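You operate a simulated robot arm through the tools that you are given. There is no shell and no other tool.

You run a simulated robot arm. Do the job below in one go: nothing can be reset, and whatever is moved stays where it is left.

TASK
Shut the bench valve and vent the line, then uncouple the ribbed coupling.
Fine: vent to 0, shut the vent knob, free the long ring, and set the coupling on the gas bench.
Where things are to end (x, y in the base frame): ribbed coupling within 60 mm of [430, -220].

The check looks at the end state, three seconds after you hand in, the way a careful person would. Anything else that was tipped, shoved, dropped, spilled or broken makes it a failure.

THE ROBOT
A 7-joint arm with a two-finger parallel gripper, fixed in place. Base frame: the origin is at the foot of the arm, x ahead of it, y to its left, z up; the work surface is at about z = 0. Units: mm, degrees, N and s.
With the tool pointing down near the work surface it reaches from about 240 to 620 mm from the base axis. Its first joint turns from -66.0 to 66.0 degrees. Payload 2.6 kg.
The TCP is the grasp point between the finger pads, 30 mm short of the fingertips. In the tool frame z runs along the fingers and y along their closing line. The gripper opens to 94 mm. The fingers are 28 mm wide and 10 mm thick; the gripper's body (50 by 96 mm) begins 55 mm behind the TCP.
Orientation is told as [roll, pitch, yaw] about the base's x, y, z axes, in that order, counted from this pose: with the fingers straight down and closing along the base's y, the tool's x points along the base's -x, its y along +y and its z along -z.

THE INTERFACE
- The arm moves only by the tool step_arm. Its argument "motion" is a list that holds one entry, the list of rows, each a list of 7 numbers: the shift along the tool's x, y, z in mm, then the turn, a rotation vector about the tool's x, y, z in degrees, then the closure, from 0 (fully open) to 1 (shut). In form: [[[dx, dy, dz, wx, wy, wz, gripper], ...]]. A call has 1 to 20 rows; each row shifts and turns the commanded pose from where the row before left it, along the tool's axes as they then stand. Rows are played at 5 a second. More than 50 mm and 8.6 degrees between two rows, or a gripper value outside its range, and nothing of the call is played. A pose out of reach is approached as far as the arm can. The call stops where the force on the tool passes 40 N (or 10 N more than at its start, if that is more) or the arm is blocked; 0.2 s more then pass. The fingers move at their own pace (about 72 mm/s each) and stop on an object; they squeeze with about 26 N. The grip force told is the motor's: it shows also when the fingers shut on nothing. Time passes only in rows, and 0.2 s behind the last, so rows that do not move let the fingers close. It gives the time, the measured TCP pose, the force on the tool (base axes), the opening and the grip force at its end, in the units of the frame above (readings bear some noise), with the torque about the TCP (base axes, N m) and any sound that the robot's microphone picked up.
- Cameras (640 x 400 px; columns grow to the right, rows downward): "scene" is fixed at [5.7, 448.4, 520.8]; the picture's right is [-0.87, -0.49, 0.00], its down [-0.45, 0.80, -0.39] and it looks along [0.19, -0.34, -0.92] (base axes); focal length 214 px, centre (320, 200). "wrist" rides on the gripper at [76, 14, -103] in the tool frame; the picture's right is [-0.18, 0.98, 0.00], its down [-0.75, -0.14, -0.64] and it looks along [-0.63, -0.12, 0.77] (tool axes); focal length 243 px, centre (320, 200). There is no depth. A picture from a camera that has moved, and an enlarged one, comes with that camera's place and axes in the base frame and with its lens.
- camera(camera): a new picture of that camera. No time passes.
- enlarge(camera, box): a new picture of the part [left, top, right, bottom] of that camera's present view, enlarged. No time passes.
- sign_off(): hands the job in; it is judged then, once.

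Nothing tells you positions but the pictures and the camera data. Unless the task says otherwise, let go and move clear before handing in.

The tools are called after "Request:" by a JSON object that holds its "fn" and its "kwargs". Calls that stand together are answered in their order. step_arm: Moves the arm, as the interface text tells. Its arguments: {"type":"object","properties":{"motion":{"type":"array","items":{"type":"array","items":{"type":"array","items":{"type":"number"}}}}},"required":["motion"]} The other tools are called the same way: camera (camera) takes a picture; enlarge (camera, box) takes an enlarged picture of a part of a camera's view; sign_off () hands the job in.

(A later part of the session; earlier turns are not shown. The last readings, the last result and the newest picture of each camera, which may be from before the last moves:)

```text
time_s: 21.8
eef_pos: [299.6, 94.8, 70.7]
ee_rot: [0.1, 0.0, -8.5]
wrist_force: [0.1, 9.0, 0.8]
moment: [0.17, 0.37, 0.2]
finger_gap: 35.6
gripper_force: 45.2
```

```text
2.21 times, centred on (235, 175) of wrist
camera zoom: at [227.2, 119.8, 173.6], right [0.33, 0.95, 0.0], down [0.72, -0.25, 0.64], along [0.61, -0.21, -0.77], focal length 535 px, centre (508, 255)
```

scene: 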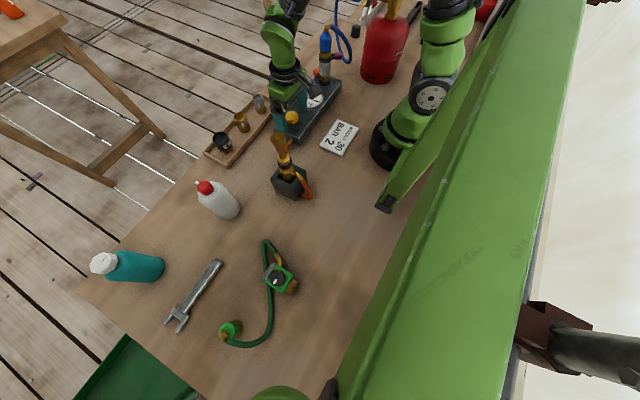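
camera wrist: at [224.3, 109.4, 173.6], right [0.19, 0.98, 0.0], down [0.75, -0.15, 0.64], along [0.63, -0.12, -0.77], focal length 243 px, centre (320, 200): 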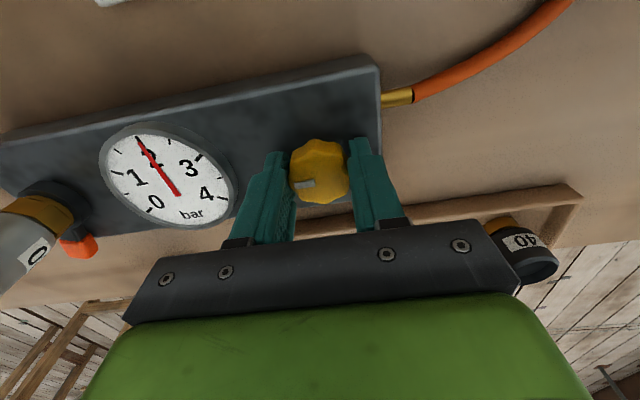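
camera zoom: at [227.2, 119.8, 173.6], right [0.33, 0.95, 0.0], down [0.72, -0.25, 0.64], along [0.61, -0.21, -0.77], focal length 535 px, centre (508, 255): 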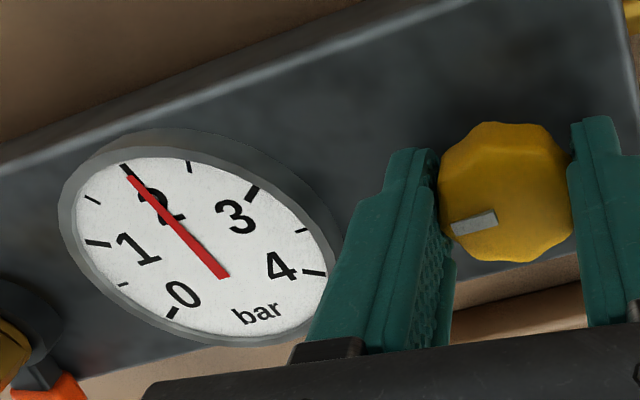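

The knob seems to have followed with little torque (0.2 N·m) and no sound. I'll turn a bit further clockwise while watching mark, gauge and torque.

Request:
{"fn": "step_arm", "kwargs": {"motion": [[[0, 0, 0, 0, 0, 4, 1], [0, 0, 0, 0, 0, 4, 1], [0, 0, 0, 0, 0, 4, 1], [0, 0, 0, 0, 0, 4, 1], [0, 0, 0, 0, 0, 0, 1]]]}}

Request:
{"fn": "enlarge", "kwargs": {"camera": "wrist", "box": [90, 100, 380, 250]}}

Request:
{"fn": "enlarge", "kwargs": {"camera": "scene", "box": [260, 60, 356, 140]}}

```text
time_s: 23.0
eef_pos: [299.1, 94.7, 70.7]
ee_rot: [0.1, -0.1, -24.5]
wrist_force: [1.6, 13.6, 3.4]
moment: [-0.04, -0.22, 0.67]
finger_gap: 35.4
gripper_force: 45.0
```

```text
2.21 times, centred on (235, 175) of wrist
camera zoom: at [236.7, 139.0, 173.6], right [0.57, 0.82, 0.0], down [0.63, -0.44, 0.64], along [0.53, -0.37, -0.77], focal length 535 px, centre (508, 255)
```

zoom: 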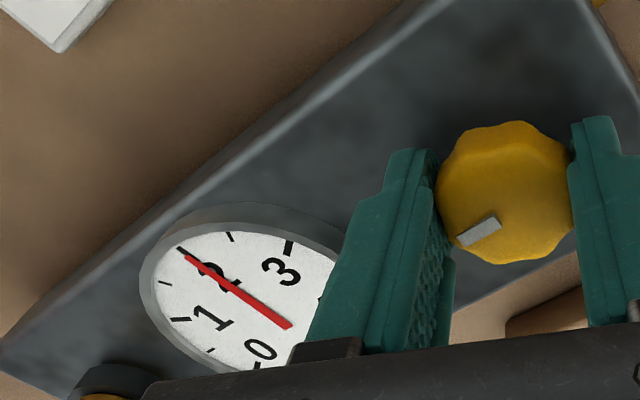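

```text
5.00 times, centred on (308, 100) of scene
camera zoom: at [5.7, 448.4, 520.9], right [-0.87, -0.49, 0.0], down [-0.45, 0.8, -0.39], along [0.19, -0.34, -0.92], focal length 1072 px, centre (380, 700)
```

zoom: 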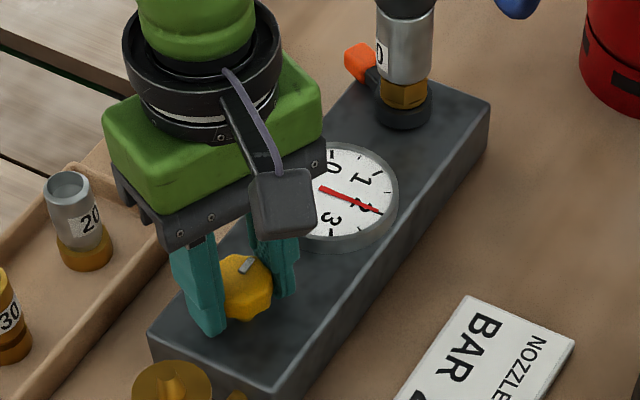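

The knob's mark stayed put while torque rose to 0.67 N·m, so the yellow knob is already shut at its clockwise stop — it is the vent knob, and the cylinder's handwheel must be the supply ("bench") valve. I'll release, lift off, and go to the handwheel.

Request:
{"fn": "step_arm", "kwargs": {"motion": [[[0, 0, 0, 0, 0, 0, 0.6], [0, 0, 0, 0, 0, 0, 0.34], [0, 0, 0, 0, 0, 0, 0.34], [0, 0, -15, 0, 0, 0, 0.34], [0, 0, -25, 0, 0, 0, 0.34], [0, 0, -30, 0, 0, -8, 0.34], [0, 0, -30, 0, 0, -8, 0.34], [0, 0, -40, 0, 0, -8, 0.34], [0, 0, -40, 0, 0, 0, 0.34], [0, 0, -40, 0, 0, 0, 0], [0, 0, -40, 0, 0, 0, 0], [0, 0, -40, 0, 0, 0, 0], [0, 0, -40, 0, 0, 0, 0]]]}}

Request:
{"fn": "enlarge", "kwargs": {"camera": "scene", "box": [260, 60, 356, 140]}}

Request:
{"fn": "camera", "kwargs": {"camera": "wrist"}}

```text
time_s: 25.8
eef_pos: [299.8, 94.8, 411.2]
ee_rot: [0.1, -0.1, -0.4]
wrist_force: [-0.4, 0.3, 0.4]
moment: [0.03, 0.0, 0.0]
finger_gap: 94.0
gripper_force: 0.0
```

```text
5.00 times, centred on (308, 100) of scene
camera zoom: at [5.7, 448.4, 520.8], right [-0.87, -0.49, 0.0], down [-0.45, 0.8, -0.39], along [0.19, -0.34, -0.92], focal length 1072 px, centre (380, 700)
```

zoom: 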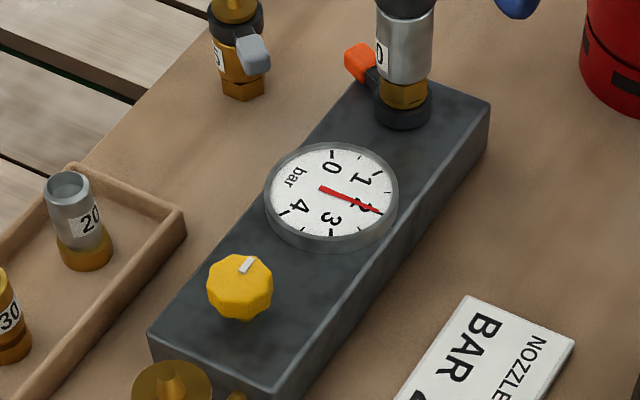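

```text
taken
camera wrist: at [224.2, 109.5, 513.7], right [0.19, 0.98, 0.0], down [0.75, -0.15, 0.64], along [0.63, -0.12, -0.77], focal length 243 px, centre (320, 200)
```

wrist: 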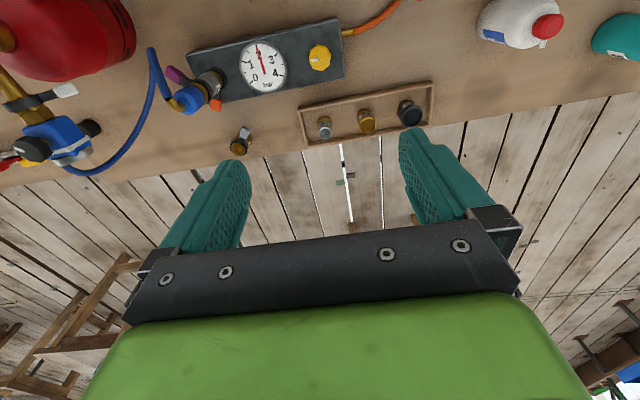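

The vent knob is unchanged and the gauge still reads 2. I'll fly over to look closely at the cylinder's handwheel.

Request:
{"fn": "step_arm", "kwargs": {"motion": [[[10, -28.5, 0, 0, 0, 0, 0], [10, -28.5, 0, 0, 0, 0, 0], [10, -28.5, 0, 0, 0, 0, 0], [10, -28.5, 0, 0, 0, 0, 0], [10, -28.5, 0, 0, 0, 0, 0], [10, -28.5, 0, 0, 0, 0, 0], [10, -28.5, 0, 0, 0, 0, 0], [10, -28.5, 0, 0, 0, 0, 0], [10, -28.5, 0, 0, 0, 0, 0], [10, -28.5, 0, 0, 0, 0, 0], [0, 0, 0, 0, 0, 8.5, 0], [0, 0, 0, 0, 0, 8.5, 0], [0, 0, 0, 0, 0, 8.5, 0], [0, 0, 0, 0, 0, 8.5, 0], [0, 0, 0, 0, 0, 8.5, 0], [0, 0, 0, 0, 0, 8.5, 0], [0, 0, 0, 0, 0, 8.5, 0]]]}}

Request:
{"fn": "camera", "kwargs": {"camera": "wrist"}}

Request:
{"fn": "camera", "kwargs": {"camera": "scene"}}

```text
time_s: 29.4
eef_pos: [197.2, -189.8, 409.8]
ee_rot: [0.1, 0.1, -60.1]
wrist_force: [-0.4, -0.9, 0.8]
moment: [0.01, 0.02, 0.02]
finger_gap: 93.9
gripper_force: 0.0
```

```text
taken
camera wrist: at [172.0, -117.2, 512.9], right [0.94, 0.33, 0.0], down [0.25, -0.72, 0.64], along [0.21, -0.61, -0.77], focal length 243 px, centre (320, 200)
```

wrist: 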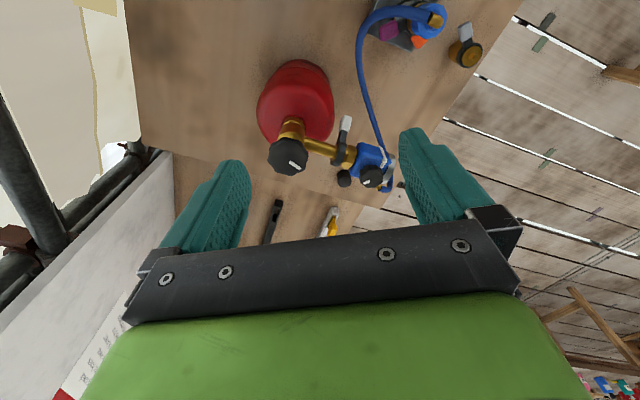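

```text
taken
```

scene: 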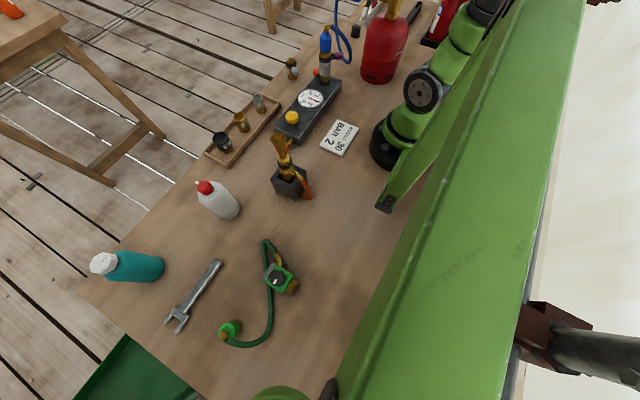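

Request:
{"fn": "enlarge", "kwargs": {"camera": "wrist", "box": [245, 50, 405, 210]}}

Request:
{"fn": "enlarge", "kwargs": {"camera": "wrist", "box": [255, 110, 335, 185]}}

```text
2.50 times, centred on (325, 130) of wrist
camera zoom: at [172.0, -117.2, 512.9], right [0.94, 0.33, 0.0], down [0.25, -0.72, 0.64], along [0.21, -0.61, -0.77], focal length 606 px, centre (308, 375)
```

zoom: 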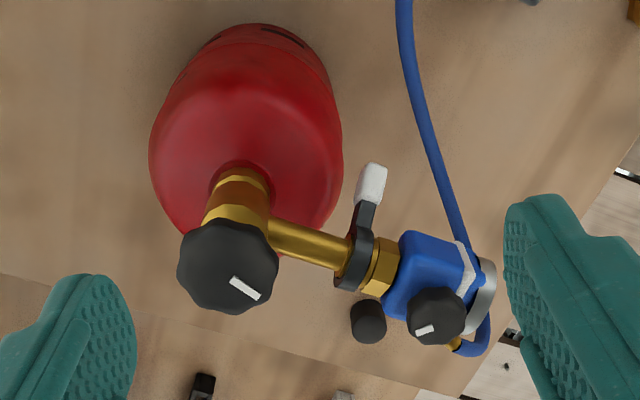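

```text
5.33 times, centred on (295, 148) of wrist
camera zoom: at [172.0, -117.2, 512.9], right [0.94, 0.33, 0.0], down [0.25, -0.72, 0.64], along [0.21, -0.61, -0.77], focal length 1294 px, centre (453, 480)
```

zoom: 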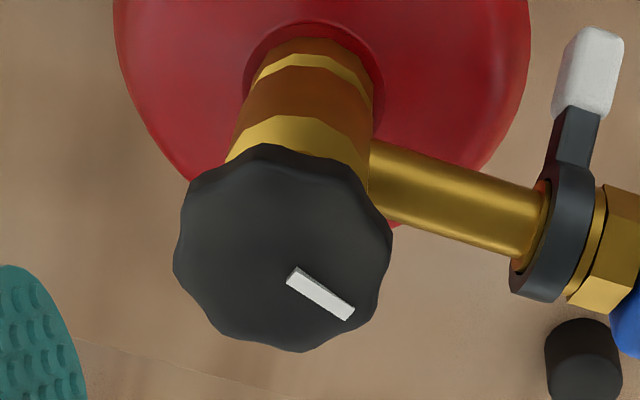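

The handwheel is at about (184, -270), top near z = 254, diameter about 47 mm. I'll move above it with yaw -20 and check alignment before lowering.

Request:
{"fn": "step_arm", "kwargs": {"motion": [[[0, 0, 0, 0, 0, -8, 0], [0, 0, 0, 0, 0, -8, 0], [0, 0, 0, 0, 0, -8, 0], [0, 0, 0, 0, 0, -8, 0], [0, 0, 0, 0, 0, -8, 0], [-5, -26.4, 0, 0, 0, 0, 0], [-5, -26.4, 0, 0, 0, 0, 0], [-5, -26.4, 0, 0, 0, 0, 0], [0, 0, 25, 0, 0, 0, 0], [0, 0, 25, 0, 0, 0, 0], [0, 0, 25, 0, 0, 0, 0], [0, 0, 10, 0, 0, 0, 0]]]}}

Request:
{"fn": "camera", "kwargs": {"camera": "wrist"}}

```text
time_s: 32.0
eef_pos: [185.4, -269.8, 325.5]
ee_rot: [0.0, -0.1, -19.9]
wrist_force: [-0.8, 0.3, 0.6]
moment: [-0.01, 0.02, 0.0]
finger_gap: 94.1
gripper_force: 0.1
```

```text
taken
camera wrist: at [118.7, -230.7, 427.7], right [0.51, 0.86, 0.0], down [0.66, -0.39, 0.64], along [0.55, -0.33, -0.77], focal length 243 px, centre (320, 200)
```

wrist: 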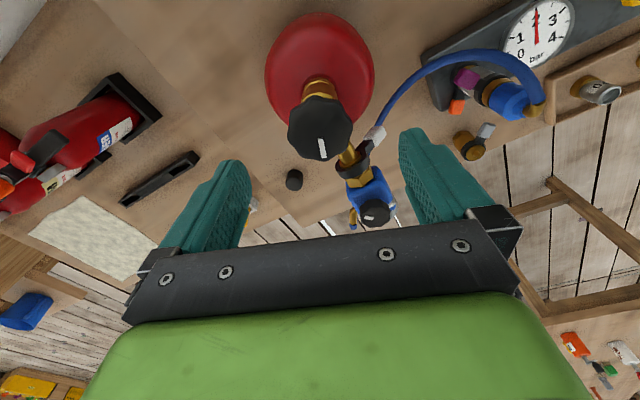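

The handwheel is centred under the gripper. Lowering to TCP z ≈ 266 and closing on it.

Request:
{"fn": "step_arm", "kwargs": {"motion": [[[1, 0, 20, 0, 0, 0, 0], [0, 0, 20, 0, 0, 0, 0], [0, 0, 10, 0, 0, 0, 0], [0, 0, 5, 0, 0, 0, 0], [0, 0, 5, 0, 0, 0, 0]]]}}

Request:
{"fn": "camera", "kwargs": {"camera": "wrist"}}

Request:
{"fn": "enlarge", "kwargs": {"camera": "scene", "box": [300, 0, 460, 100]}}

```text
time_s: 33.2
eef_pos: [182.6, -269.6, 265.4]
ee_rot: [0.1, -0.1, -19.9]
wrist_force: [0.1, 0.5, 0.6]
moment: [0.03, -0.01, -0.01]
finger_gap: 93.8
gripper_force: 0.0
```

```text
taken
camera wrist: at [117.2, -230.3, 367.7], right [0.51, 0.86, 0.0], down [0.66, -0.39, 0.64], along [0.55, -0.33, -0.77], focal length 243 px, centre (320, 200)
```

wrist: 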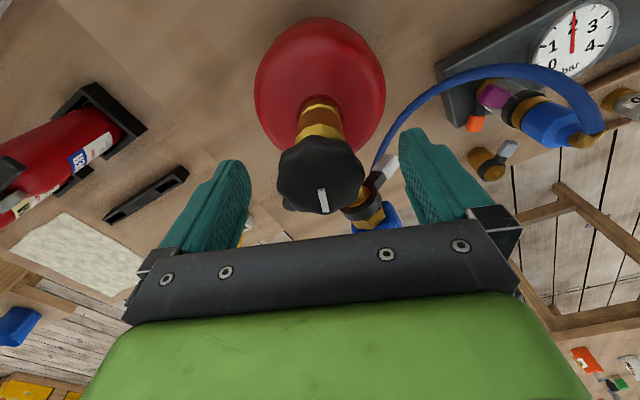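

```text
4.00 times, centred on (380, 50) of scene
camera zoom: at [5.7, 448.4, 520.8], right [-0.87, -0.49, 0.0], down [-0.45, 0.8, -0.39], along [0.19, -0.34, -0.92], focal length 858 px, centre (80, 800)
```

zoom: 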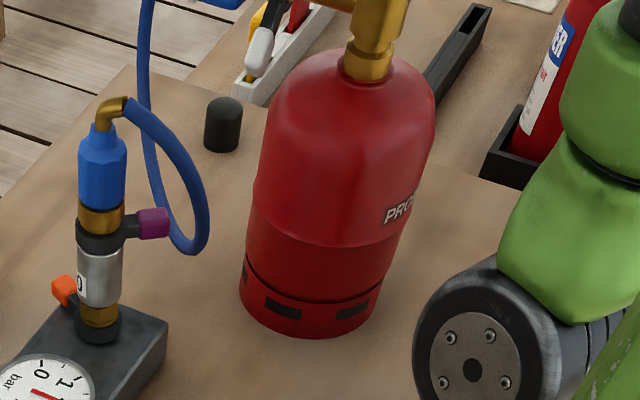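

The wheel sits between the fingers and the gauge is in view. Closing.

Request:
{"fn": "step_arm", "kwargs": {"motion": [[[-2, 0, 2, 0, 0, 0, 0.3], [0, 0, 0, 0, 0, 0, 0.5], [0, 0, 0, 0, 0, 0, 1], [0, 0, 0, 0, 0, 0, 1]]]}}

Request:
{"fn": "enlarge", "kwargs": {"camera": "wrist", "box": [220, 80, 420, 230]}}

```text
time_s: 34.2
eef_pos: [184.9, -270.2, 262.7]
ee_rot: [0.2, -0.2, -19.9]
wrist_force: [-1.8, 5.1, 0.1]
moment: [-0.26, -0.47, -0.01]
finger_gap: 48.1
gripper_force: 45.0
```

```text
2.67 times, centred on (320, 155) of wrist
camera zoom: at [118.9, -231.3, 365.8], right [0.51, 0.86, 0.0], down [0.66, -0.39, 0.64], along [0.55, -0.33, -0.77], focal length 647 px, centre (320, 320)
```

zoom: 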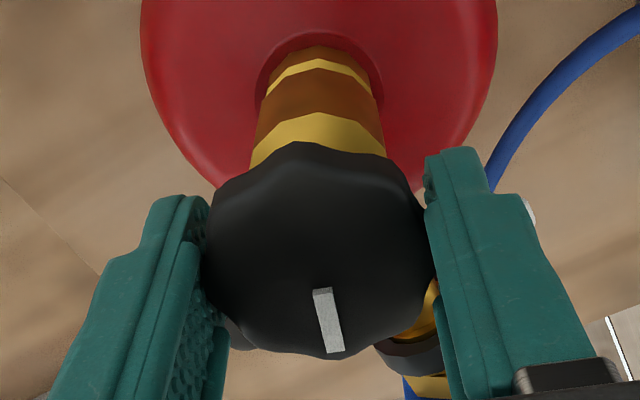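

The wheel is gripped (gap 48 mm). I'll turn it clockwise 24° and check that it follows.

Request:
{"fn": "step_arm", "kwargs": {"motion": [[[0, 0, 0, 0, 0, 4, 1], [0, 0, 0, 0, 0, 4, 1], [0, 0, 0, 0, 0, 4, 1], [0, 0, 0, 0, 0, 4, 1], [0, 0, 0, 0, 0, 4, 1], [0, 0, 0, 0, 0, 4, 1], [0, 0, 0, 0, 0, 0, 1]]]}}

Request:
{"fn": "enlarge", "kwargs": {"camera": "wrist", "box": [220, 80, 420, 230]}}

```text
time_s: 35.8
eef_pos: [185.5, -271.2, 263.0]
ee_rot: [-0.1, 0.0, -44.0]
wrist_force: [-10.2, -9.1, -11.3]
moment: [-0.62, -1.14, 0.0]
finger_gap: 47.9
gripper_force: 44.7
```

```text
2.67 times, centred on (320, 155) of wrist
camera zoom: at [141.0, -207.3, 365.8], right [0.81, 0.58, 0.0], down [0.45, -0.62, 0.64], along [0.37, -0.52, -0.77], focal length 647 px, centre (320, 320)
```

zoom: 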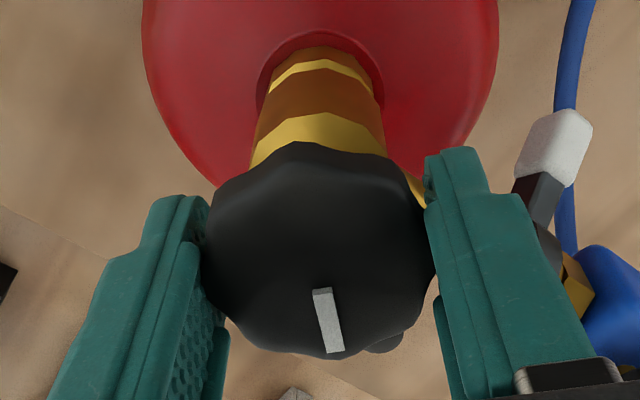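

The wheel follows freely (mark fixed relative to the fingers, no torque). Continuing clockwise with a small relief shift.

Request:
{"fn": "step_arm", "kwargs": {"motion": [[[0, -1, 1, 0, 0, 4, 1], [0, 0, 0, 0, 0, 4, 1], [0, 0, 0, 0, 0, 4, 1], [0, 0, 0, 0, 0, 4, 1], [0, 0, 0, 0, 0, 4, 1], [0, 0, 0, 0, 0, 4, 1], [0, 0, 0, 0, 0, 0, 1]]]}}

Request:
{"fn": "enlarge", "kwargs": {"camera": "wrist", "box": [220, 80, 420, 230]}}

```text
time_s: 37.4
eef_pos: [185.3, -271.3, 263.1]
ee_rot: [0.1, -0.2, -68.0]
wrist_force: [-18.9, 6.2, 25.0]
moment: [-0.02, 0.48, 0.03]
finger_gap: 47.5
gripper_force: 44.9
```

```text
2.67 times, centred on (320, 155) of wrist
camera zoom: at [170.0, -195.0, 365.4], right [0.98, 0.2, 0.0], down [0.15, -0.75, 0.64], along [0.13, -0.63, -0.77], focal length 647 px, centre (320, 320)
```

zoom: 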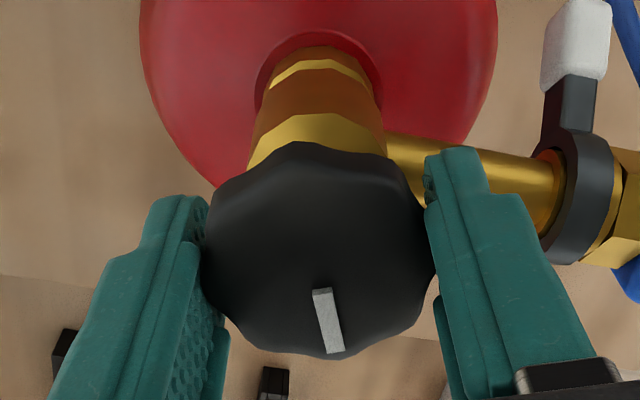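

Still following freely at 48° of turn. Relieving the side load a little and continuing.

Request:
{"fn": "step_arm", "kwargs": {"motion": [[[0.6, -0.6, -1, 0, 0, 4, 1], [0, 0, 0, 0, 0, 4, 1], [0, 0, 0, 0, 0, 4, 1], [0, 0, 0, 0, 0, 4, 1], [0, 0, 0, 0, 0, 4, 1], [0, 0, 0, 0, 0, 4, 1], [0, 0, 0, 0, 0, 0, 1]]]}}

Request:
{"fn": "camera", "kwargs": {"camera": "wrist"}}

```text
time_s: 39.0
eef_pos: [184.9, -270.3, 262.2]
ee_rot: [0.2, -0.1, -92.0]
wrist_force: [16.2, -17.6, -15.4]
moment: [-0.61, 0.47, 0.03]
finger_gap: 47.9
gripper_force: 45.3
```

```text
taken
camera wrist: at [201.7, -194.8, 365.5], right [0.98, -0.21, 0.0], down [-0.17, -0.75, 0.64], along [-0.14, -0.63, -0.77], focal length 243 px, centre (320, 200)
```

wrist: 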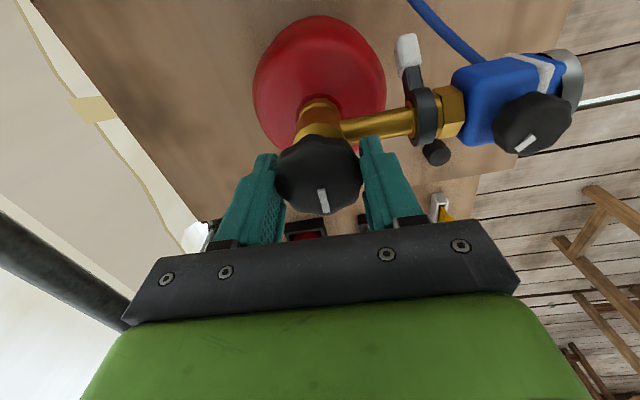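

Turned 72° now with no stop felt. Continuing clockwise.

Request:
{"fn": "step_arm", "kwargs": {"motion": [[[0, 0, 0, 0, 0, 4, 1], [0, 0, 0, 0, 0, 4, 1], [0, 0, 0, 0, 0, 4, 1], [0, 0, 0, 0, 0, 4, 1], [0, 0, 0, 0, 0, 0, 1]]]}}

Request:
{"fn": "camera", "kwargs": {"camera": "wrist"}}

```text
time_s: 40.2
eef_pos: [183.8, -269.1, 264.7]
ee_rot: [0.2, -0.1, -107.8]
wrist_force: [16.1, -7.0, -2.2]
moment: [-0.43, 0.08, 1.24]
finger_gap: 46.5
gripper_force: 45.1
```

```text
taken
camera wrist: at [221.8, -201.8, 366.6], right [0.88, -0.48, 0.0], down [-0.37, -0.67, 0.64], along [-0.3, -0.57, -0.77], focal length 243 px, centre (320, 200)
```

wrist: 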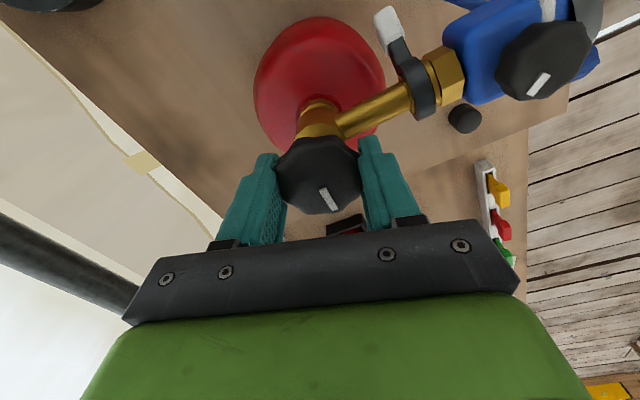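

Torque jumped to 1.24 N·m and the fingers slipped: the wheel has reached its stop, with its mark now pointing to -y (like the shut vent knob). I'll release and lift clear.

Request:
{"fn": "step_arm", "kwargs": {"motion": [[[0, 0, 0, 0, 0, 0, 0.4], [0, 0, 0, 0, 0, 0, 0], [0, 0, 0, 0, 0, 0, 0], [0, 0, -15, 0, 0, 0, 0], [0, 0, -25, 0, 0, 0, 0], [0, 0, -30, 0, 0, 0, 0], [0, 0, -30, 0, 0, 0, 0], [0, 0, -30, 0, 0, -8, 0], [0, 0, 0, 0, 0, -8, 0], [0, 0, 0, 0, 0, -8, 0], [0, 0, 0, 0, 0, -8, 0], [0, 0, 0, 0, 0, -8, 0]]]}}

Request:
{"fn": "camera", "kwargs": {"camera": "wrist"}}

Request:
{"fn": "enlarge", "kwargs": {"camera": "scene", "box": [260, 60, 356, 140]}}

```text
time_s: 42.8
eef_pos: [185.2, -270.4, 393.4]
ee_rot: [0.1, 0.0, -67.9]
wrist_force: [0.1, 0.2, 0.2]
moment: [-0.02, -0.01, 0.03]
finger_gap: 94.1
gripper_force: 0.0
```

```text
taken
camera wrist: at [168.8, -194.4, 496.0], right [0.98, 0.2, 0.0], down [0.15, -0.75, 0.64], along [0.13, -0.63, -0.77], focal length 243 px, centre (320, 200)
```

wrist: 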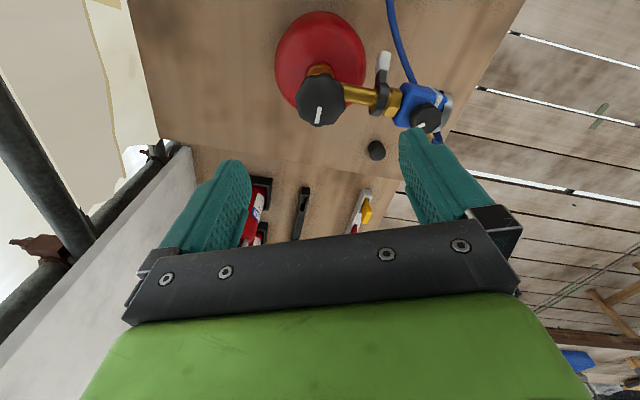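

```text
5.00 times, centred on (308, 100) of scene
camera zoom: at [5.7, 448.4, 520.8], right [-0.87, -0.49, 0.0], down [-0.45, 0.8, -0.39], along [0.19, -0.34, -0.92], focal length 1072 px, centre (380, 700)
```

zoom: 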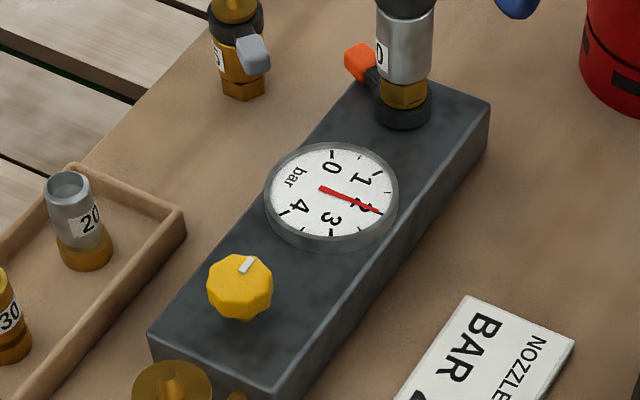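

The handwheel's mark points to -y (shut), gauge still 2 with the line trapped. Now back to the vent knob with fingers narrowed to about 62 mm.

Request:
{"fn": "step_arm", "kwargs": {"motion": [[[0, 0, 0, 0, 0, -7.6, 0], [0, 0, 0, 0, 0, -7.6, 0], [0, 0, 0, 0, 0, -7.6, 0], [0, 0, 0, 0, 0, -7.6, 0], [0, 0, 0, 0, 0, -7.6, 0], [6.9, 31.1, 0, 0, 0, 0, 0], [6.9, 31.1, 0, 0, 0, 0, 0], [6.9, 31.1, 0, 0, 0, 0, 0], [6.9, 31.1, 0, 0, 0, 0, 0], [6.9, 31.1, 0, 0, 0, 0, 0], [6.9, 31.1, 0, 0, 0, 0, 0], [6.9, 31.1, 0, 0, 0, 0, 0.2], [6.9, 31.1, 0, 0, 0, 0, 0.34], [6.9, 31.1, 0, 0, 0, 0, 0.34], [6.9, 31.1, 0, 0, 0, 0, 0.34], [6.9, 31.1, 0, 0, 0, 0, 0.34], [6.9, 31.1, 0, 0, 0, 0, 0.34]]]}}

Request:
{"fn": "step_arm", "kwargs": {"motion": [[[0, 0, 35, 0, 0, 0, 0.34], [0, 0, 35, 0, 0, 0, 0.34], [0, 0, 35, 0, 0, 0, 0.34], [0, 0, 35, 0, 0, 0, 0.34], [0, 0, 35, 0, 0, 0, 0.34], [0, 0, 35, 0, 0, 0, 0.34], [0, 0, 35, 0, 0, 0, 0.34]]]}}

Request:
{"fn": "camera", "kwargs": {"camera": "wrist"}}

```text
time_s: 46.4
eef_pos: [299.5, 94.1, 394.8]
ee_rot: [0.0, -0.1, -29.9]
wrist_force: [-0.6, 1.1, 0.2]
moment: [-0.01, -0.01, 0.0]
finger_gap: 61.8
gripper_force: 0.1
```

```text
time_s: 48.0
eef_pos: [298.9, 94.5, 148.9]
ee_rot: [0.1, -0.1, -29.9]
wrist_force: [0.3, -0.1, -0.2]
moment: [-0.05, 0.0, -0.02]
finger_gap: 62.2
gripper_force: 0.0
```

```text
taken
camera wrist: at [240.4, 145.5, 251.2], right [0.65, 0.76, 0.0], down [0.58, -0.5, 0.64], along [0.49, -0.42, -0.77], focal length 243 px, centre (320, 200)
```

wrist: 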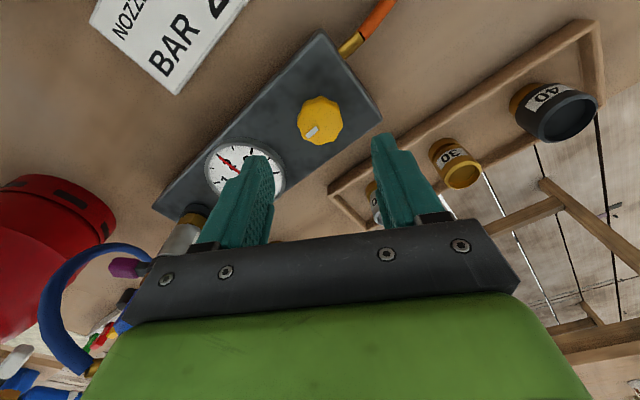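

Aligned over the yellow knob. Descending and gripping it.

Request:
{"fn": "step_arm", "kwargs": {"motion": [[[0, 0, 25, 0, 0, 0, 0.34], [0, 0, 25, 0, 0, 0, 0.34], [0, 0, 15, 0, 0, 0, 0.34], [0, 0, 8, 0, 0, 0, 0.34], [0, 0, 6, 0, 0, 0, 0.34], [0, 0, 0, 0, 0, 0, 0.5], [0, 0, 0, 0, 0, 0, 1], [0, 0, 0, 0, 0, 0, 1]]]}}

Request:
{"fn": "camera", "kwargs": {"camera": "wrist"}}

Request:
{"fn": "enlarge", "kwargs": {"camera": "scene", "box": [260, 60, 356, 140]}}

```text
time_s: 49.8
eef_pos: [300.0, 94.7, 69.4]
ee_rot: [0.0, -0.2, -29.8]
wrist_force: [3.7, 4.1, -10.1]
moment: [-0.33, -0.24, -0.01]
finger_gap: 36.1
gripper_force: 44.9
```

```text
taken
camera wrist: at [240.9, 145.1, 171.7], right [0.65, 0.76, 0.0], down [0.58, -0.5, 0.64], along [0.49, -0.42, -0.77], focal length 243 px, centre (320, 200)
```

wrist: 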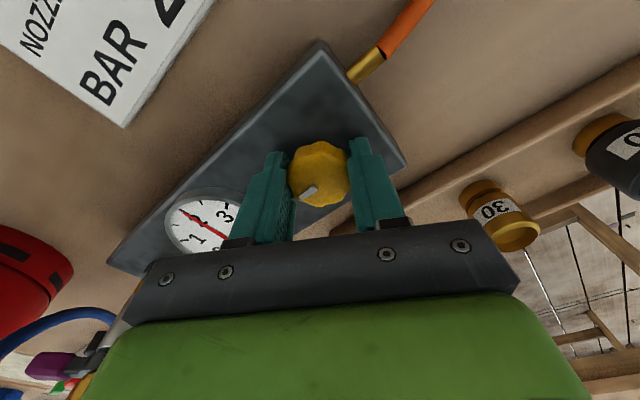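

```text
5.00 times, centred on (308, 100) of scene
camera zoom: at [5.8, 448.5, 520.8], right [-0.87, -0.49, 0.0], down [-0.45, 0.8, -0.39], along [0.19, -0.34, -0.92], focal length 1072 px, centre (380, 700)
```

zoom: 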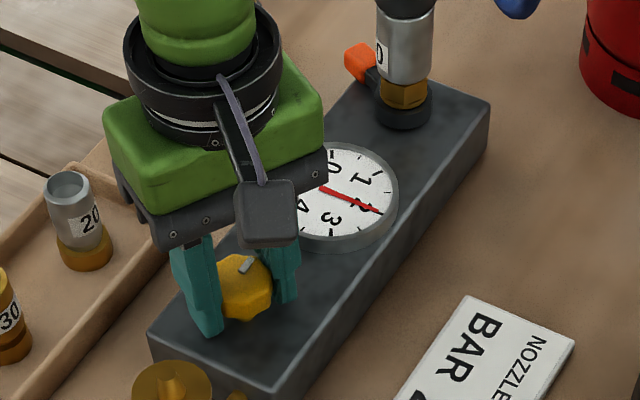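

Knob gripped at yaw -30, gauge in view. Turning counter-clockwise 20° to open the vent.

Request:
{"fn": "step_arm", "kwargs": {"motion": [[[0, 0, 0, 0, 0, -4, 1], [0, 0, 0, 0, 0, -4, 1], [0, 0, 0, 0, 0, -4, 1], [0, 0, 0, 0, 0, -4, 1], [0, 0, 0, 0, 0, -4, 1], [0, 0, 0, 0, 0, 0, 1]]]}}

Request:
{"fn": "enlarge", "kwargs": {"camera": "scene", "box": [260, 60, 356, 140]}}

Request:
{"fn": "camera", "kwargs": {"camera": "wrist"}}

```text
time_s: 51.2
eef_pos: [299.7, 94.9, 69.1]
ee_rot: [0.0, -0.1, -9.7]
wrist_force: [14.1, 3.6, -23.7]
moment: [-0.31, -0.33, 0.04]
finger_gap: 35.5
gripper_force: 45.0
```

```text
5.00 times, centred on (308, 100) of scene
camera zoom: at [5.8, 448.5, 520.8], right [-0.87, -0.49, 0.0], down [-0.45, 0.8, -0.39], along [0.19, -0.34, -0.92], focal length 1072 px, centre (380, 700)
```

zoom: 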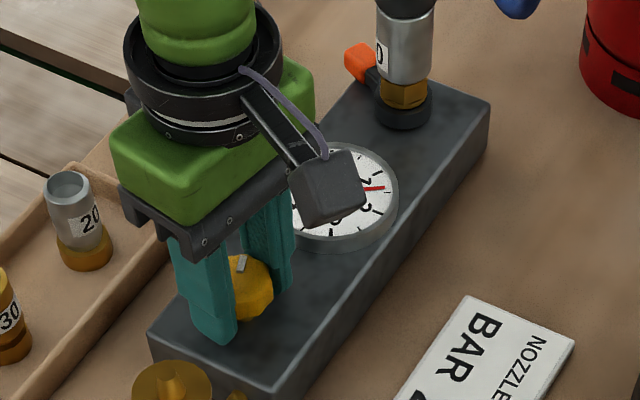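

```text
taken
camera wrist: at [227.1, 121.7, 171.6], right [0.35, 0.94, 0.0], down [0.72, -0.27, 0.64], along [0.6, -0.22, -0.77], focal length 243 px, centre (320, 200)
```

wrist: 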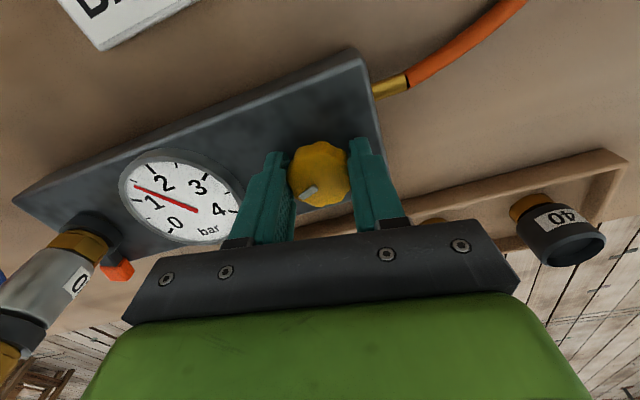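

The gauge is falling (about 1.3 bar): the yellow knob is indeed the vent. I'll hold it open and wait for zero.

Request:
{"fn": "step_arm", "kwargs": {"motion": [[[0, 0, 0, 0, 0, 0, 1], [0, 0, 0, 0, 0, 0, 1], [0, 0, 0, 0, 0, 0, 1], [0, 0, 0, 0, 0, 0, 1], [0, 0, 0, 0, 0, 0, 1], [0, 0, 0, 0, 0, 0, 1], [0, 0, 0, 0, 0, 0, 1], [0, 0, 0, 0, 0, 0, 1], [0, 0, 0, 0, 0, 0, 1], [0, 0, 0, 0, 0, 0, 1]]]}}

Request:
{"fn": "enlarge", "kwargs": {"camera": "wrist", "box": [100, 130, 380, 270]}}

```text
time_s: 53.4
eef_pos: [300.5, 95.2, 69.9]
ee_rot: [0.0, 0.0, -9.9]
wrist_force: [14.9, -1.8, -22.4]
moment: [-0.28, -0.2, 0.01]
finger_gap: 36.1
gripper_force: 45.1
```

```text
2.29 times, centred on (240, 200) of wrist
camera zoom: at [227.1, 121.9, 171.9], right [0.35, 0.94, 0.0], down [0.72, -0.27, 0.64], along [0.6, -0.22, -0.77], focal length 555 px, centre (503, 200)
```

zoom: 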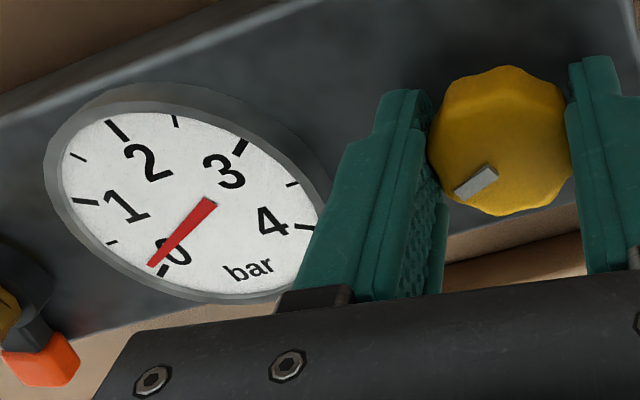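

The needle is nearly at 0. Waiting a bit more.

Request:
{"fn": "step_arm", "kwargs": {"motion": [[[0, 0, 0, 0, 0, 0, 1], [0, 0, 0, 0, 0, 0, 1], [0, 0, 0, 0, 0, 0, 1], [0, 0, 0, 0, 0, 0, 1], [0, 0, 0, 0, 0, 0, 1], [0, 0, 0, 0, 0, 0, 1], [0, 0, 0, 0, 0, 0, 1], [0, 0, 0, 0, 0, 0, 1], [0, 0, 0, 0, 0, 0, 1], [0, 0, 0, 0, 0, 0, 1], [0, 0, 0, 0, 0, 0, 1], [0, 0, 0, 0, 0, 0, 1]]]}}

Request:
{"fn": "enlarge", "kwargs": {"camera": "wrist", "box": [100, 130, 380, 270]}}

```text
time_s: 56.0
eef_pos: [300.0, 94.8, 70.1]
ee_rot: [0.0, -0.1, -9.9]
wrist_force: [15.1, -6.7, -18.1]
moment: [-0.35, -0.23, 0.0]
finger_gap: 35.9
gripper_force: 44.8
```

```text
2.29 times, centred on (240, 200) of wrist
camera zoom: at [227.1, 122.0, 171.9], right [0.35, 0.94, 0.0], down [0.72, -0.27, 0.64], along [0.6, -0.22, -0.77], focal length 555 px, centre (503, 200)
```

zoom: 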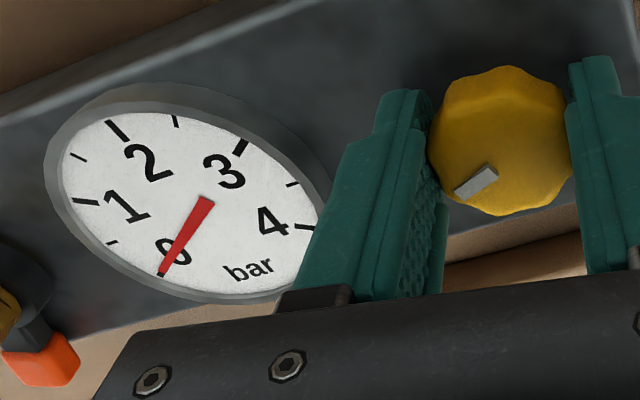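

The gauge reads 0. I'll wait one more second, then turn the vent knob clockwise back to its stop.

Request:
{"fn": "step_arm", "kwargs": {"motion": [[[0, 0, 0, 0, 0, 0, 1], [0, 0, 0, 0, 0, 0, 1], [0, 0, 0, 0, 0, 0, 1], [0, 0, 0, 0, 0, 0, 1], [0, 0, 0, 0, 0, 0, 1], [0, 0, 0, 0, 0, 0, 1], [0, 0, 0, 0, 0, 0, 1], [0, 0, 0, 0, 0, 4, 1], [0, 0, 0, 0, 0, 4, 1], [0, 0, 0, 0, 0, 4, 1], [0, 0, 0, 0, 0, 4, 1], [0, 0, 0, 0, 0, 4, 1], [0, 0, 0, 0, 0, 4, 1], [0, 0, 0, 0, 0, 3, 1], [0, 0, 0, 0, 0, 0, 1]]]}}

Request:
{"fn": "camera", "kwargs": {"camera": "wrist"}}

Request:
{"fn": "enlarge", "kwargs": {"camera": "scene", "box": [260, 60, 356, 140]}}

```text
time_s: 59.2
eef_pos: [297.3, 95.3, 69.0]
ee_rot: [0.1, 0.0, -36.7]
wrist_force: [0.5, 16.6, 8.3]
moment: [-0.54, -0.17, 0.21]
finger_gap: 35.4
gripper_force: 45.2
```

```text
taken
camera wrist: at [245.9, 153.0, 172.4], right [0.74, 0.68, 0.0], down [0.52, -0.57, 0.64], along [0.43, -0.47, -0.77], focal length 243 px, centre (320, 200)
```

wrist: 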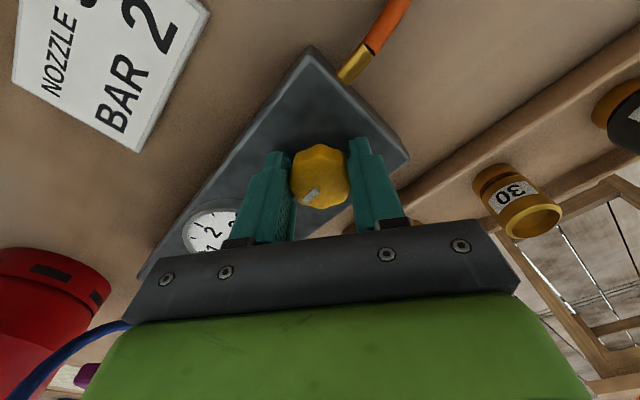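

```text
5.00 times, centred on (308, 100) of scene
camera zoom: at [5.7, 448.5, 520.9], right [-0.87, -0.49, 0.0], down [-0.45, 0.8, -0.39], along [0.19, -0.34, -0.92], focal length 1072 px, centre (380, 700)
```

zoom: 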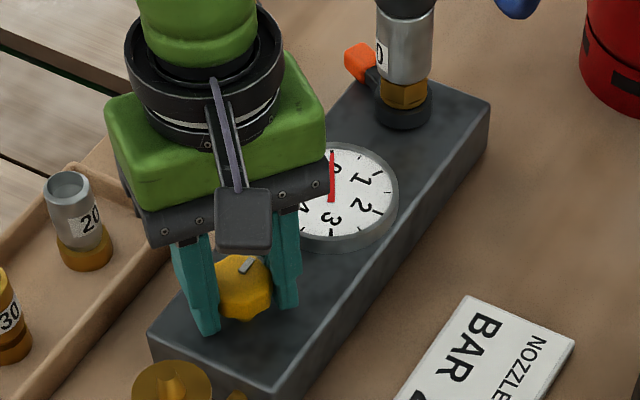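

Gauge stays at 0 and the mark is back toward the gauge. I'll nudge a bit further clockwise to confirm it is firmly at its stop, then release.

Request:
{"fn": "step_arm", "kwargs": {"motion": [[[0, 0, 0, 0, 0, 4, 1], [0, 0, 0, 0, 0, 4, 1], [0, 0, 0, 0, 0, 2, 1], [0, 0, 0, 0, 0, 0, 1]]]}}

Request:
{"fn": "step_arm", "kwargs": {"motion": [[[0, 0, 0, 0, 0, 0, 0.6], [0, 0, 0, 0, 0, 0, 0.34], [0, 0, 0, 0, 0, 0, 0.34], [0, 0, -15, 0, 0, 0, 0.34], [0, 0, -25, 0, 0, 0, 0.34], [0, 0, -30, 0, 0, 0, 0.34], [0, 0, -40, 0, 0, 0, 0.34], [0, 0, -40, 0, 0, 0, 0.34], [0, 0, -40, 0, 0, 0, 0.34]]]}}

Request:
{"fn": "enlarge", "kwargs": {"camera": "scene", "box": [260, 60, 356, 140]}}

Request:
{"fn": "camera", "kwargs": {"camera": "wrist"}}

```text
time_s: 60.2
eef_pos: [300.1, 94.8, 70.9]
ee_rot: [0.2, -0.1, -46.7]
wrist_force: [13.4, 22.1, -5.2]
moment: [-0.49, -0.33, 0.9]
finger_gap: 34.7
gripper_force: 44.6
```

```text
time_s: 62.2
eef_pos: [298.4, 94.0, 259.4]
ee_rot: [0.0, -0.1, -46.7]
wrist_force: [-0.6, -0.9, 0.5]
moment: [-0.01, -0.01, -0.03]
finger_gap: 61.8
gripper_force: 0.1
```

```text
5.00 times, centred on (308, 100) of scene
camera zoom: at [5.7, 448.4, 520.8], right [-0.87, -0.49, 0.0], down [-0.45, 0.8, -0.39], along [0.19, -0.34, -0.92], focal length 1072 px, centre (380, 700)
```

zoom: 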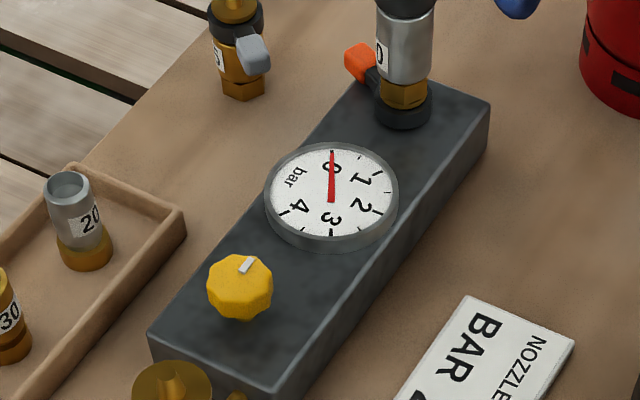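

```text
taken
camera wrist: at [256.5, 157.7, 362.4], right [0.84, 0.54, 0.0], down [0.41, -0.65, 0.64], along [0.35, -0.54, -0.77], focal length 243 px, centre (320, 200)
```

wrist: 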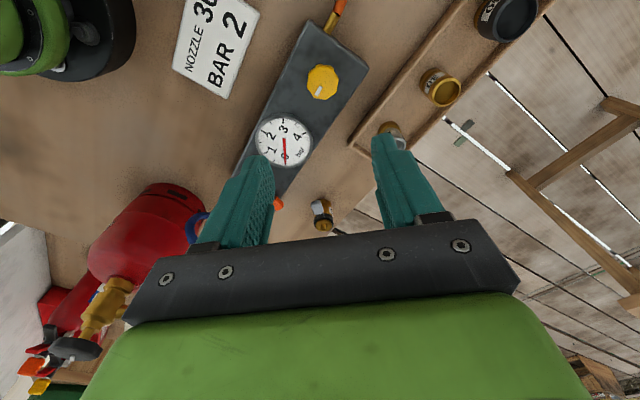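

Gauge at 0 and vent shut (mark toward the gauge). Next is the ring: the purple lever at about (270, -125, 113) under the hose. I'll take a closer look from the +y/-x side with the fingers closed and tilted.

Request:
{"fn": "step_arm", "kwargs": {"motion": [[[0, 0, 0, 0, 0, 7.77, 1], [0, 0, 0, 0, 0, 7.77, 1], [0, 0, 0, 0, 0, 7.77, 1], [-21.8, -23.5, 15, 0, 0, 0, 1], [-21.8, -23.5, 15, 0, 0, 0, 1], [-21.8, -23.5, 15, 0, 0, 0, 1], [-21.8, -23.5, 14, 0, 0, 0, 1], [0, 0, 0, 0, -7.5, 0, 1], [0, 0, 0, 0, -7.5, 0, 1], [0, 0, 0, 0, -7.5, 0, 1], [0, 0, 0, 0, -7.5, 0, 1], [0, 0, 0, 0, -7.5, 0, 1], [0, 0, 0, 0, -7.5, 0, 1]]]}}

Request:
{"fn": "camera", "kwargs": {"camera": "wrist"}}

Request:
{"fn": "camera", "kwargs": {"camera": "scene"}}

```text
time_s: 65.0
eef_pos: [239.6, -19.9, 201.2]
ee_rot: [0.1, -45.1, -70.2]
wrist_force: [0.6, -0.8, -0.8]
moment: [-0.01, -0.02, -0.02]
finger_gap: 0.2
gripper_force: 25.9
```

```text
taken
camera wrist: at [211.0, 104.1, 219.5], right [0.97, 0.21, 0.13], down [-0.11, -0.12, 0.99], along [0.22, -0.97, -0.09], focal length 243 px, centre (320, 200)
```

wrist: 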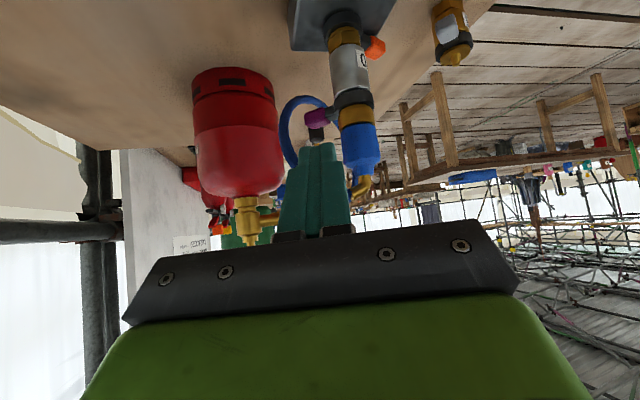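

```text
taken
```

scene: 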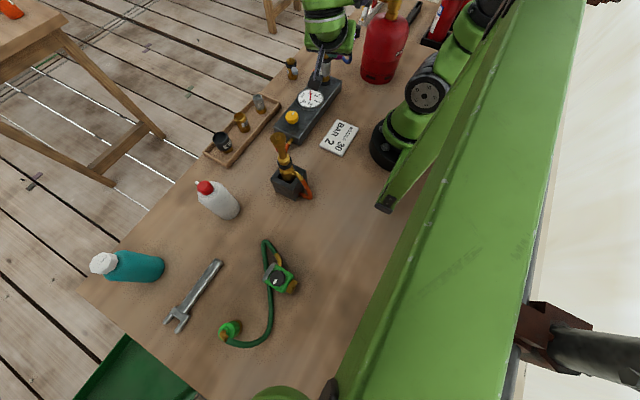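

Request:
{"fn": "enlarge", "kwargs": {"camera": "wrist", "box": [260, 10, 420, 220]}}

Request:
{"fn": "enlarge", "kwargs": {"camera": "wrist", "box": [290, 70, 400, 150]}}

Request:
{"fn": "enlarge", "kwargs": {"camera": "wrist", "box": [310, 0, 400, 70]}}

```text
1.90 times, centred on (340, 115) of wrist
camera zoom: at [211.0, 104.1, 219.5], right [0.97, 0.21, 0.13], down [-0.11, -0.12, 0.99], along [0.22, -0.97, -0.09], focal length 462 px, centre (282, 362)
```

zoom: 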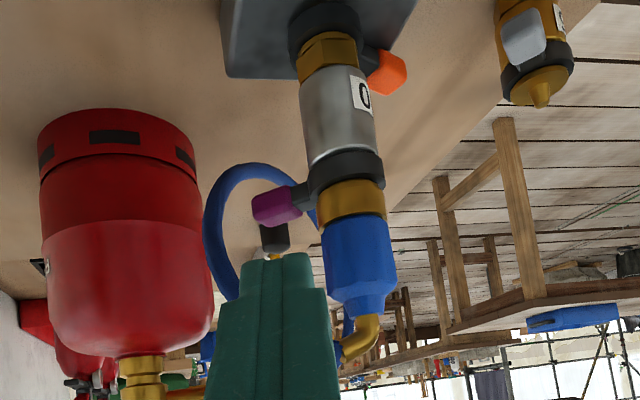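

```text
5.00 times, centred on (345, 110) of wrist
camera zoom: at [211.0, 104.1, 219.5], right [0.97, 0.21, 0.13], down [-0.11, -0.12, 0.99], along [0.22, -0.97, -0.09], focal length 1213 px, centre (195, 650)
```

zoom: 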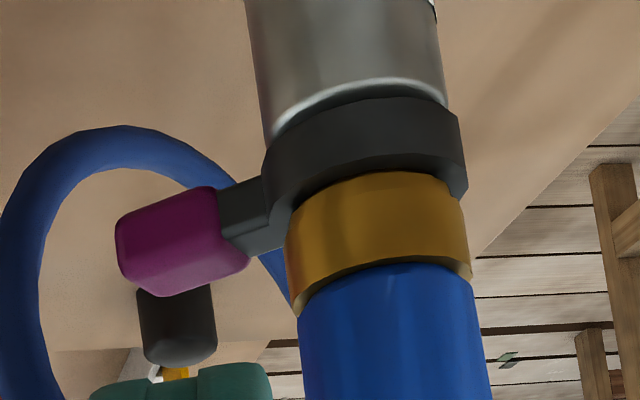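

```text
5.71 times, centred on (355, 35) of wrist
camera zoom: at [211.0, 104.1, 219.5], right [0.97, 0.21, 0.13], down [-0.11, -0.12, 0.99], along [0.22, -0.97, -0.09], focal length 1386 px, centre (120, 1143)
```

zoom: 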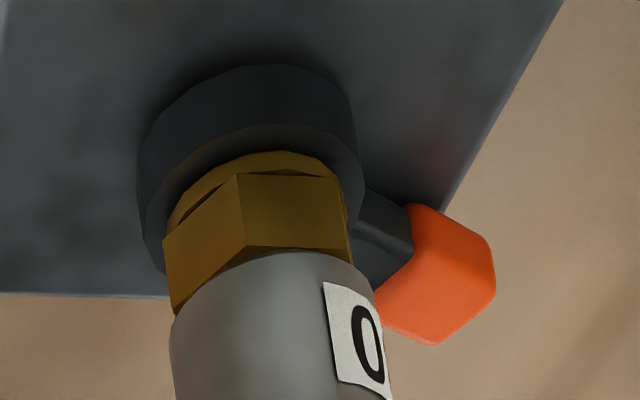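

The purple lever handle is at about (271.5, -124, 114), inside the hose loop. I'll lower the closed fingertips to just short of it on the +y side, below the hose.

Request:
{"fn": "step_arm", "kwargs": {"motion": [[[8.3, -3.95, 17.85, 0, 0, 0, 1], [8.3, -3.95, 17.85, 0, 0, 0, 1], [8.3, -3.95, 17.85, 0, 0, 0, 1], [8.3, -3.95, 17.85, 0, 0, 0, 1]]]}}

Request:
{"fn": "camera", "kwargs": {"camera": "wrist"}}

Request:
{"fn": "enlarge", "kwargs": {"camera": "scene", "box": [270, 10, 398, 90]}}

```text
time_s: 66.0
eef_pos: [252.4, -40.7, 132.0]
ee_rot: [0.2, -45.0, -70.3]
wrist_force: [-0.4, 0.2, 0.7]
moment: [-0.02, -0.03, 0.03]
finger_gap: 0.0
gripper_force: 26.2
out of reach, approached as far as the arm can: row 3, 4
```

```text
taken
camera wrist: at [223.1, 81.4, 151.2], right [0.97, 0.21, 0.13], down [-0.11, -0.12, 0.99], along [0.22, -0.97, -0.1], focal length 243 px, centre (320, 200)
```

wrist: 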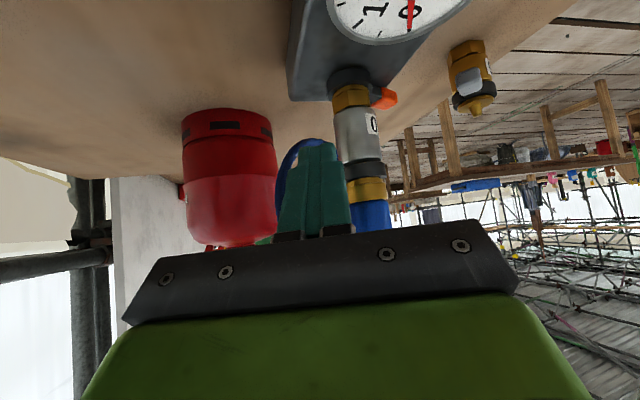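

```text
5.00 times, centred on (334, 50) of scene
camera zoom: at [5.7, 448.4, 520.8], right [-0.87, -0.49, 0.0], down [-0.45, 0.8, -0.39], along [0.19, -0.34, -0.92], focal length 1072 px, centre (250, 950)
```

zoom: 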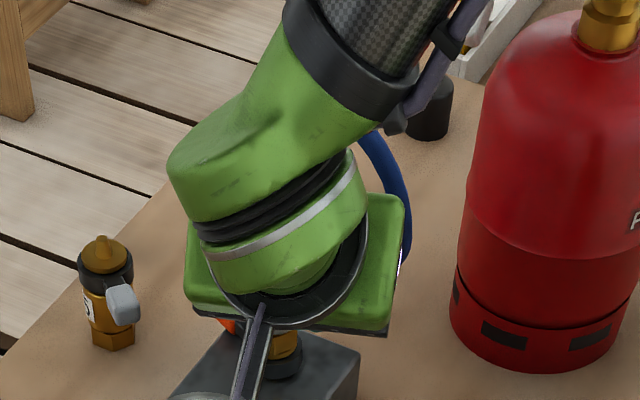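

The arm stopped at its reach limit near (252, -41, 132), fingers behind the hose side and clear. I'll advance the fingertips toward the lever's +y face in small steps.

Request:
{"fn": "step_arm", "kwargs": {"motion": [[[-5.5, -4.05, 7.2, 0, 0, 0, 1], [-5.5, -4.05, 7.2, 0, 0, 0, 1], [-5.5, -4.05, 7.2, 0, 0, 0, 1]]]}}

Request:
{"fn": "camera", "kwargs": {"camera": "wrist"}}

```text
time_s: 66.8
eef_pos: [262.7, -67.1, 130.4]
ee_rot: [0.0, -45.0, -70.3]
wrist_force: [1.0, -0.4, -0.7]
moment: [0.02, -0.02, 0.0]
finger_gap: 0.2
gripper_force: 25.7
out of reach, approached as far as the arm can: row 1, 2, 3
```

```text
taken
camera wrist: at [232.6, 56.5, 150.7], right [0.97, 0.21, 0.13], down [-0.11, -0.12, 0.99], along [0.22, -0.97, -0.1], focal length 243 px, centre (320, 200)
```

wrist: 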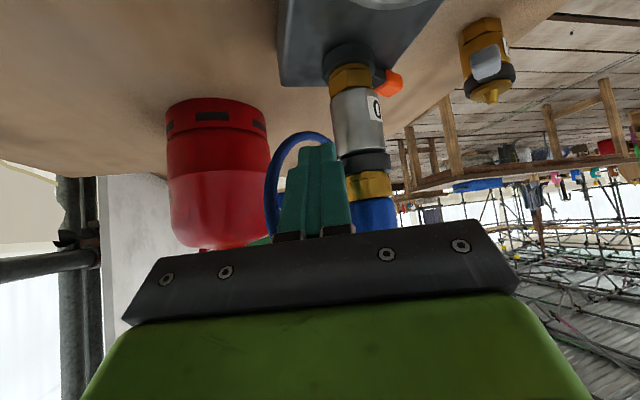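

Reach limits pushed the tip toward the stack, so I'll back off and turn the tool to yaw -90, which moves the wrist away from the base.

Request:
{"fn": "step_arm", "kwargs": {"motion": [[[17, 10, -17, 0, 0, 0, 1], [0, 0, 0, 4.7, 0, 4.7, 1], [0, 0, 0, 4.7, 0, 4.7, 1], [0, 0, 0, 4.7, 0, 4.7, 1], [0, 0, 0, 0, 0, 0, 1]]]}}

Request:
{"fn": "camera", "kwargs": {"camera": "wrist"}}

```text
time_s: 68.0
eef_pos: [263.0, -40.4, 131.6]
ee_rot: [0.1, -44.9, -90.3]
wrist_force: [0.9, -1.1, -0.8]
moment: [-0.01, -0.01, 0.02]
finger_gap: 0.0
gripper_force: 26.0
```

```text
taken
camera wrist: at [277.8, 84.8, 151.2], right [0.98, -0.13, 0.13], down [-0.14, -0.08, 0.99], along [-0.12, -0.99, -0.1], focal length 243 px, centre (320, 200)
```

wrist: 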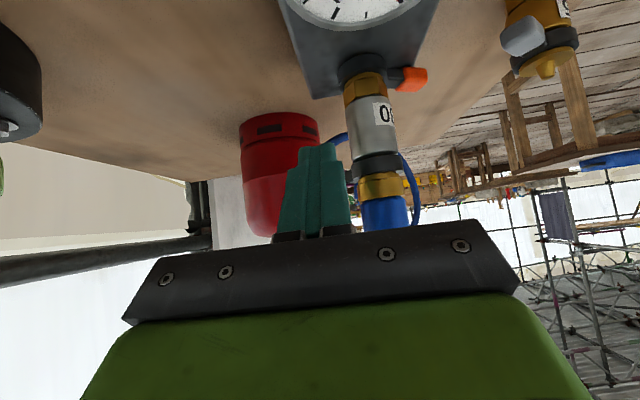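

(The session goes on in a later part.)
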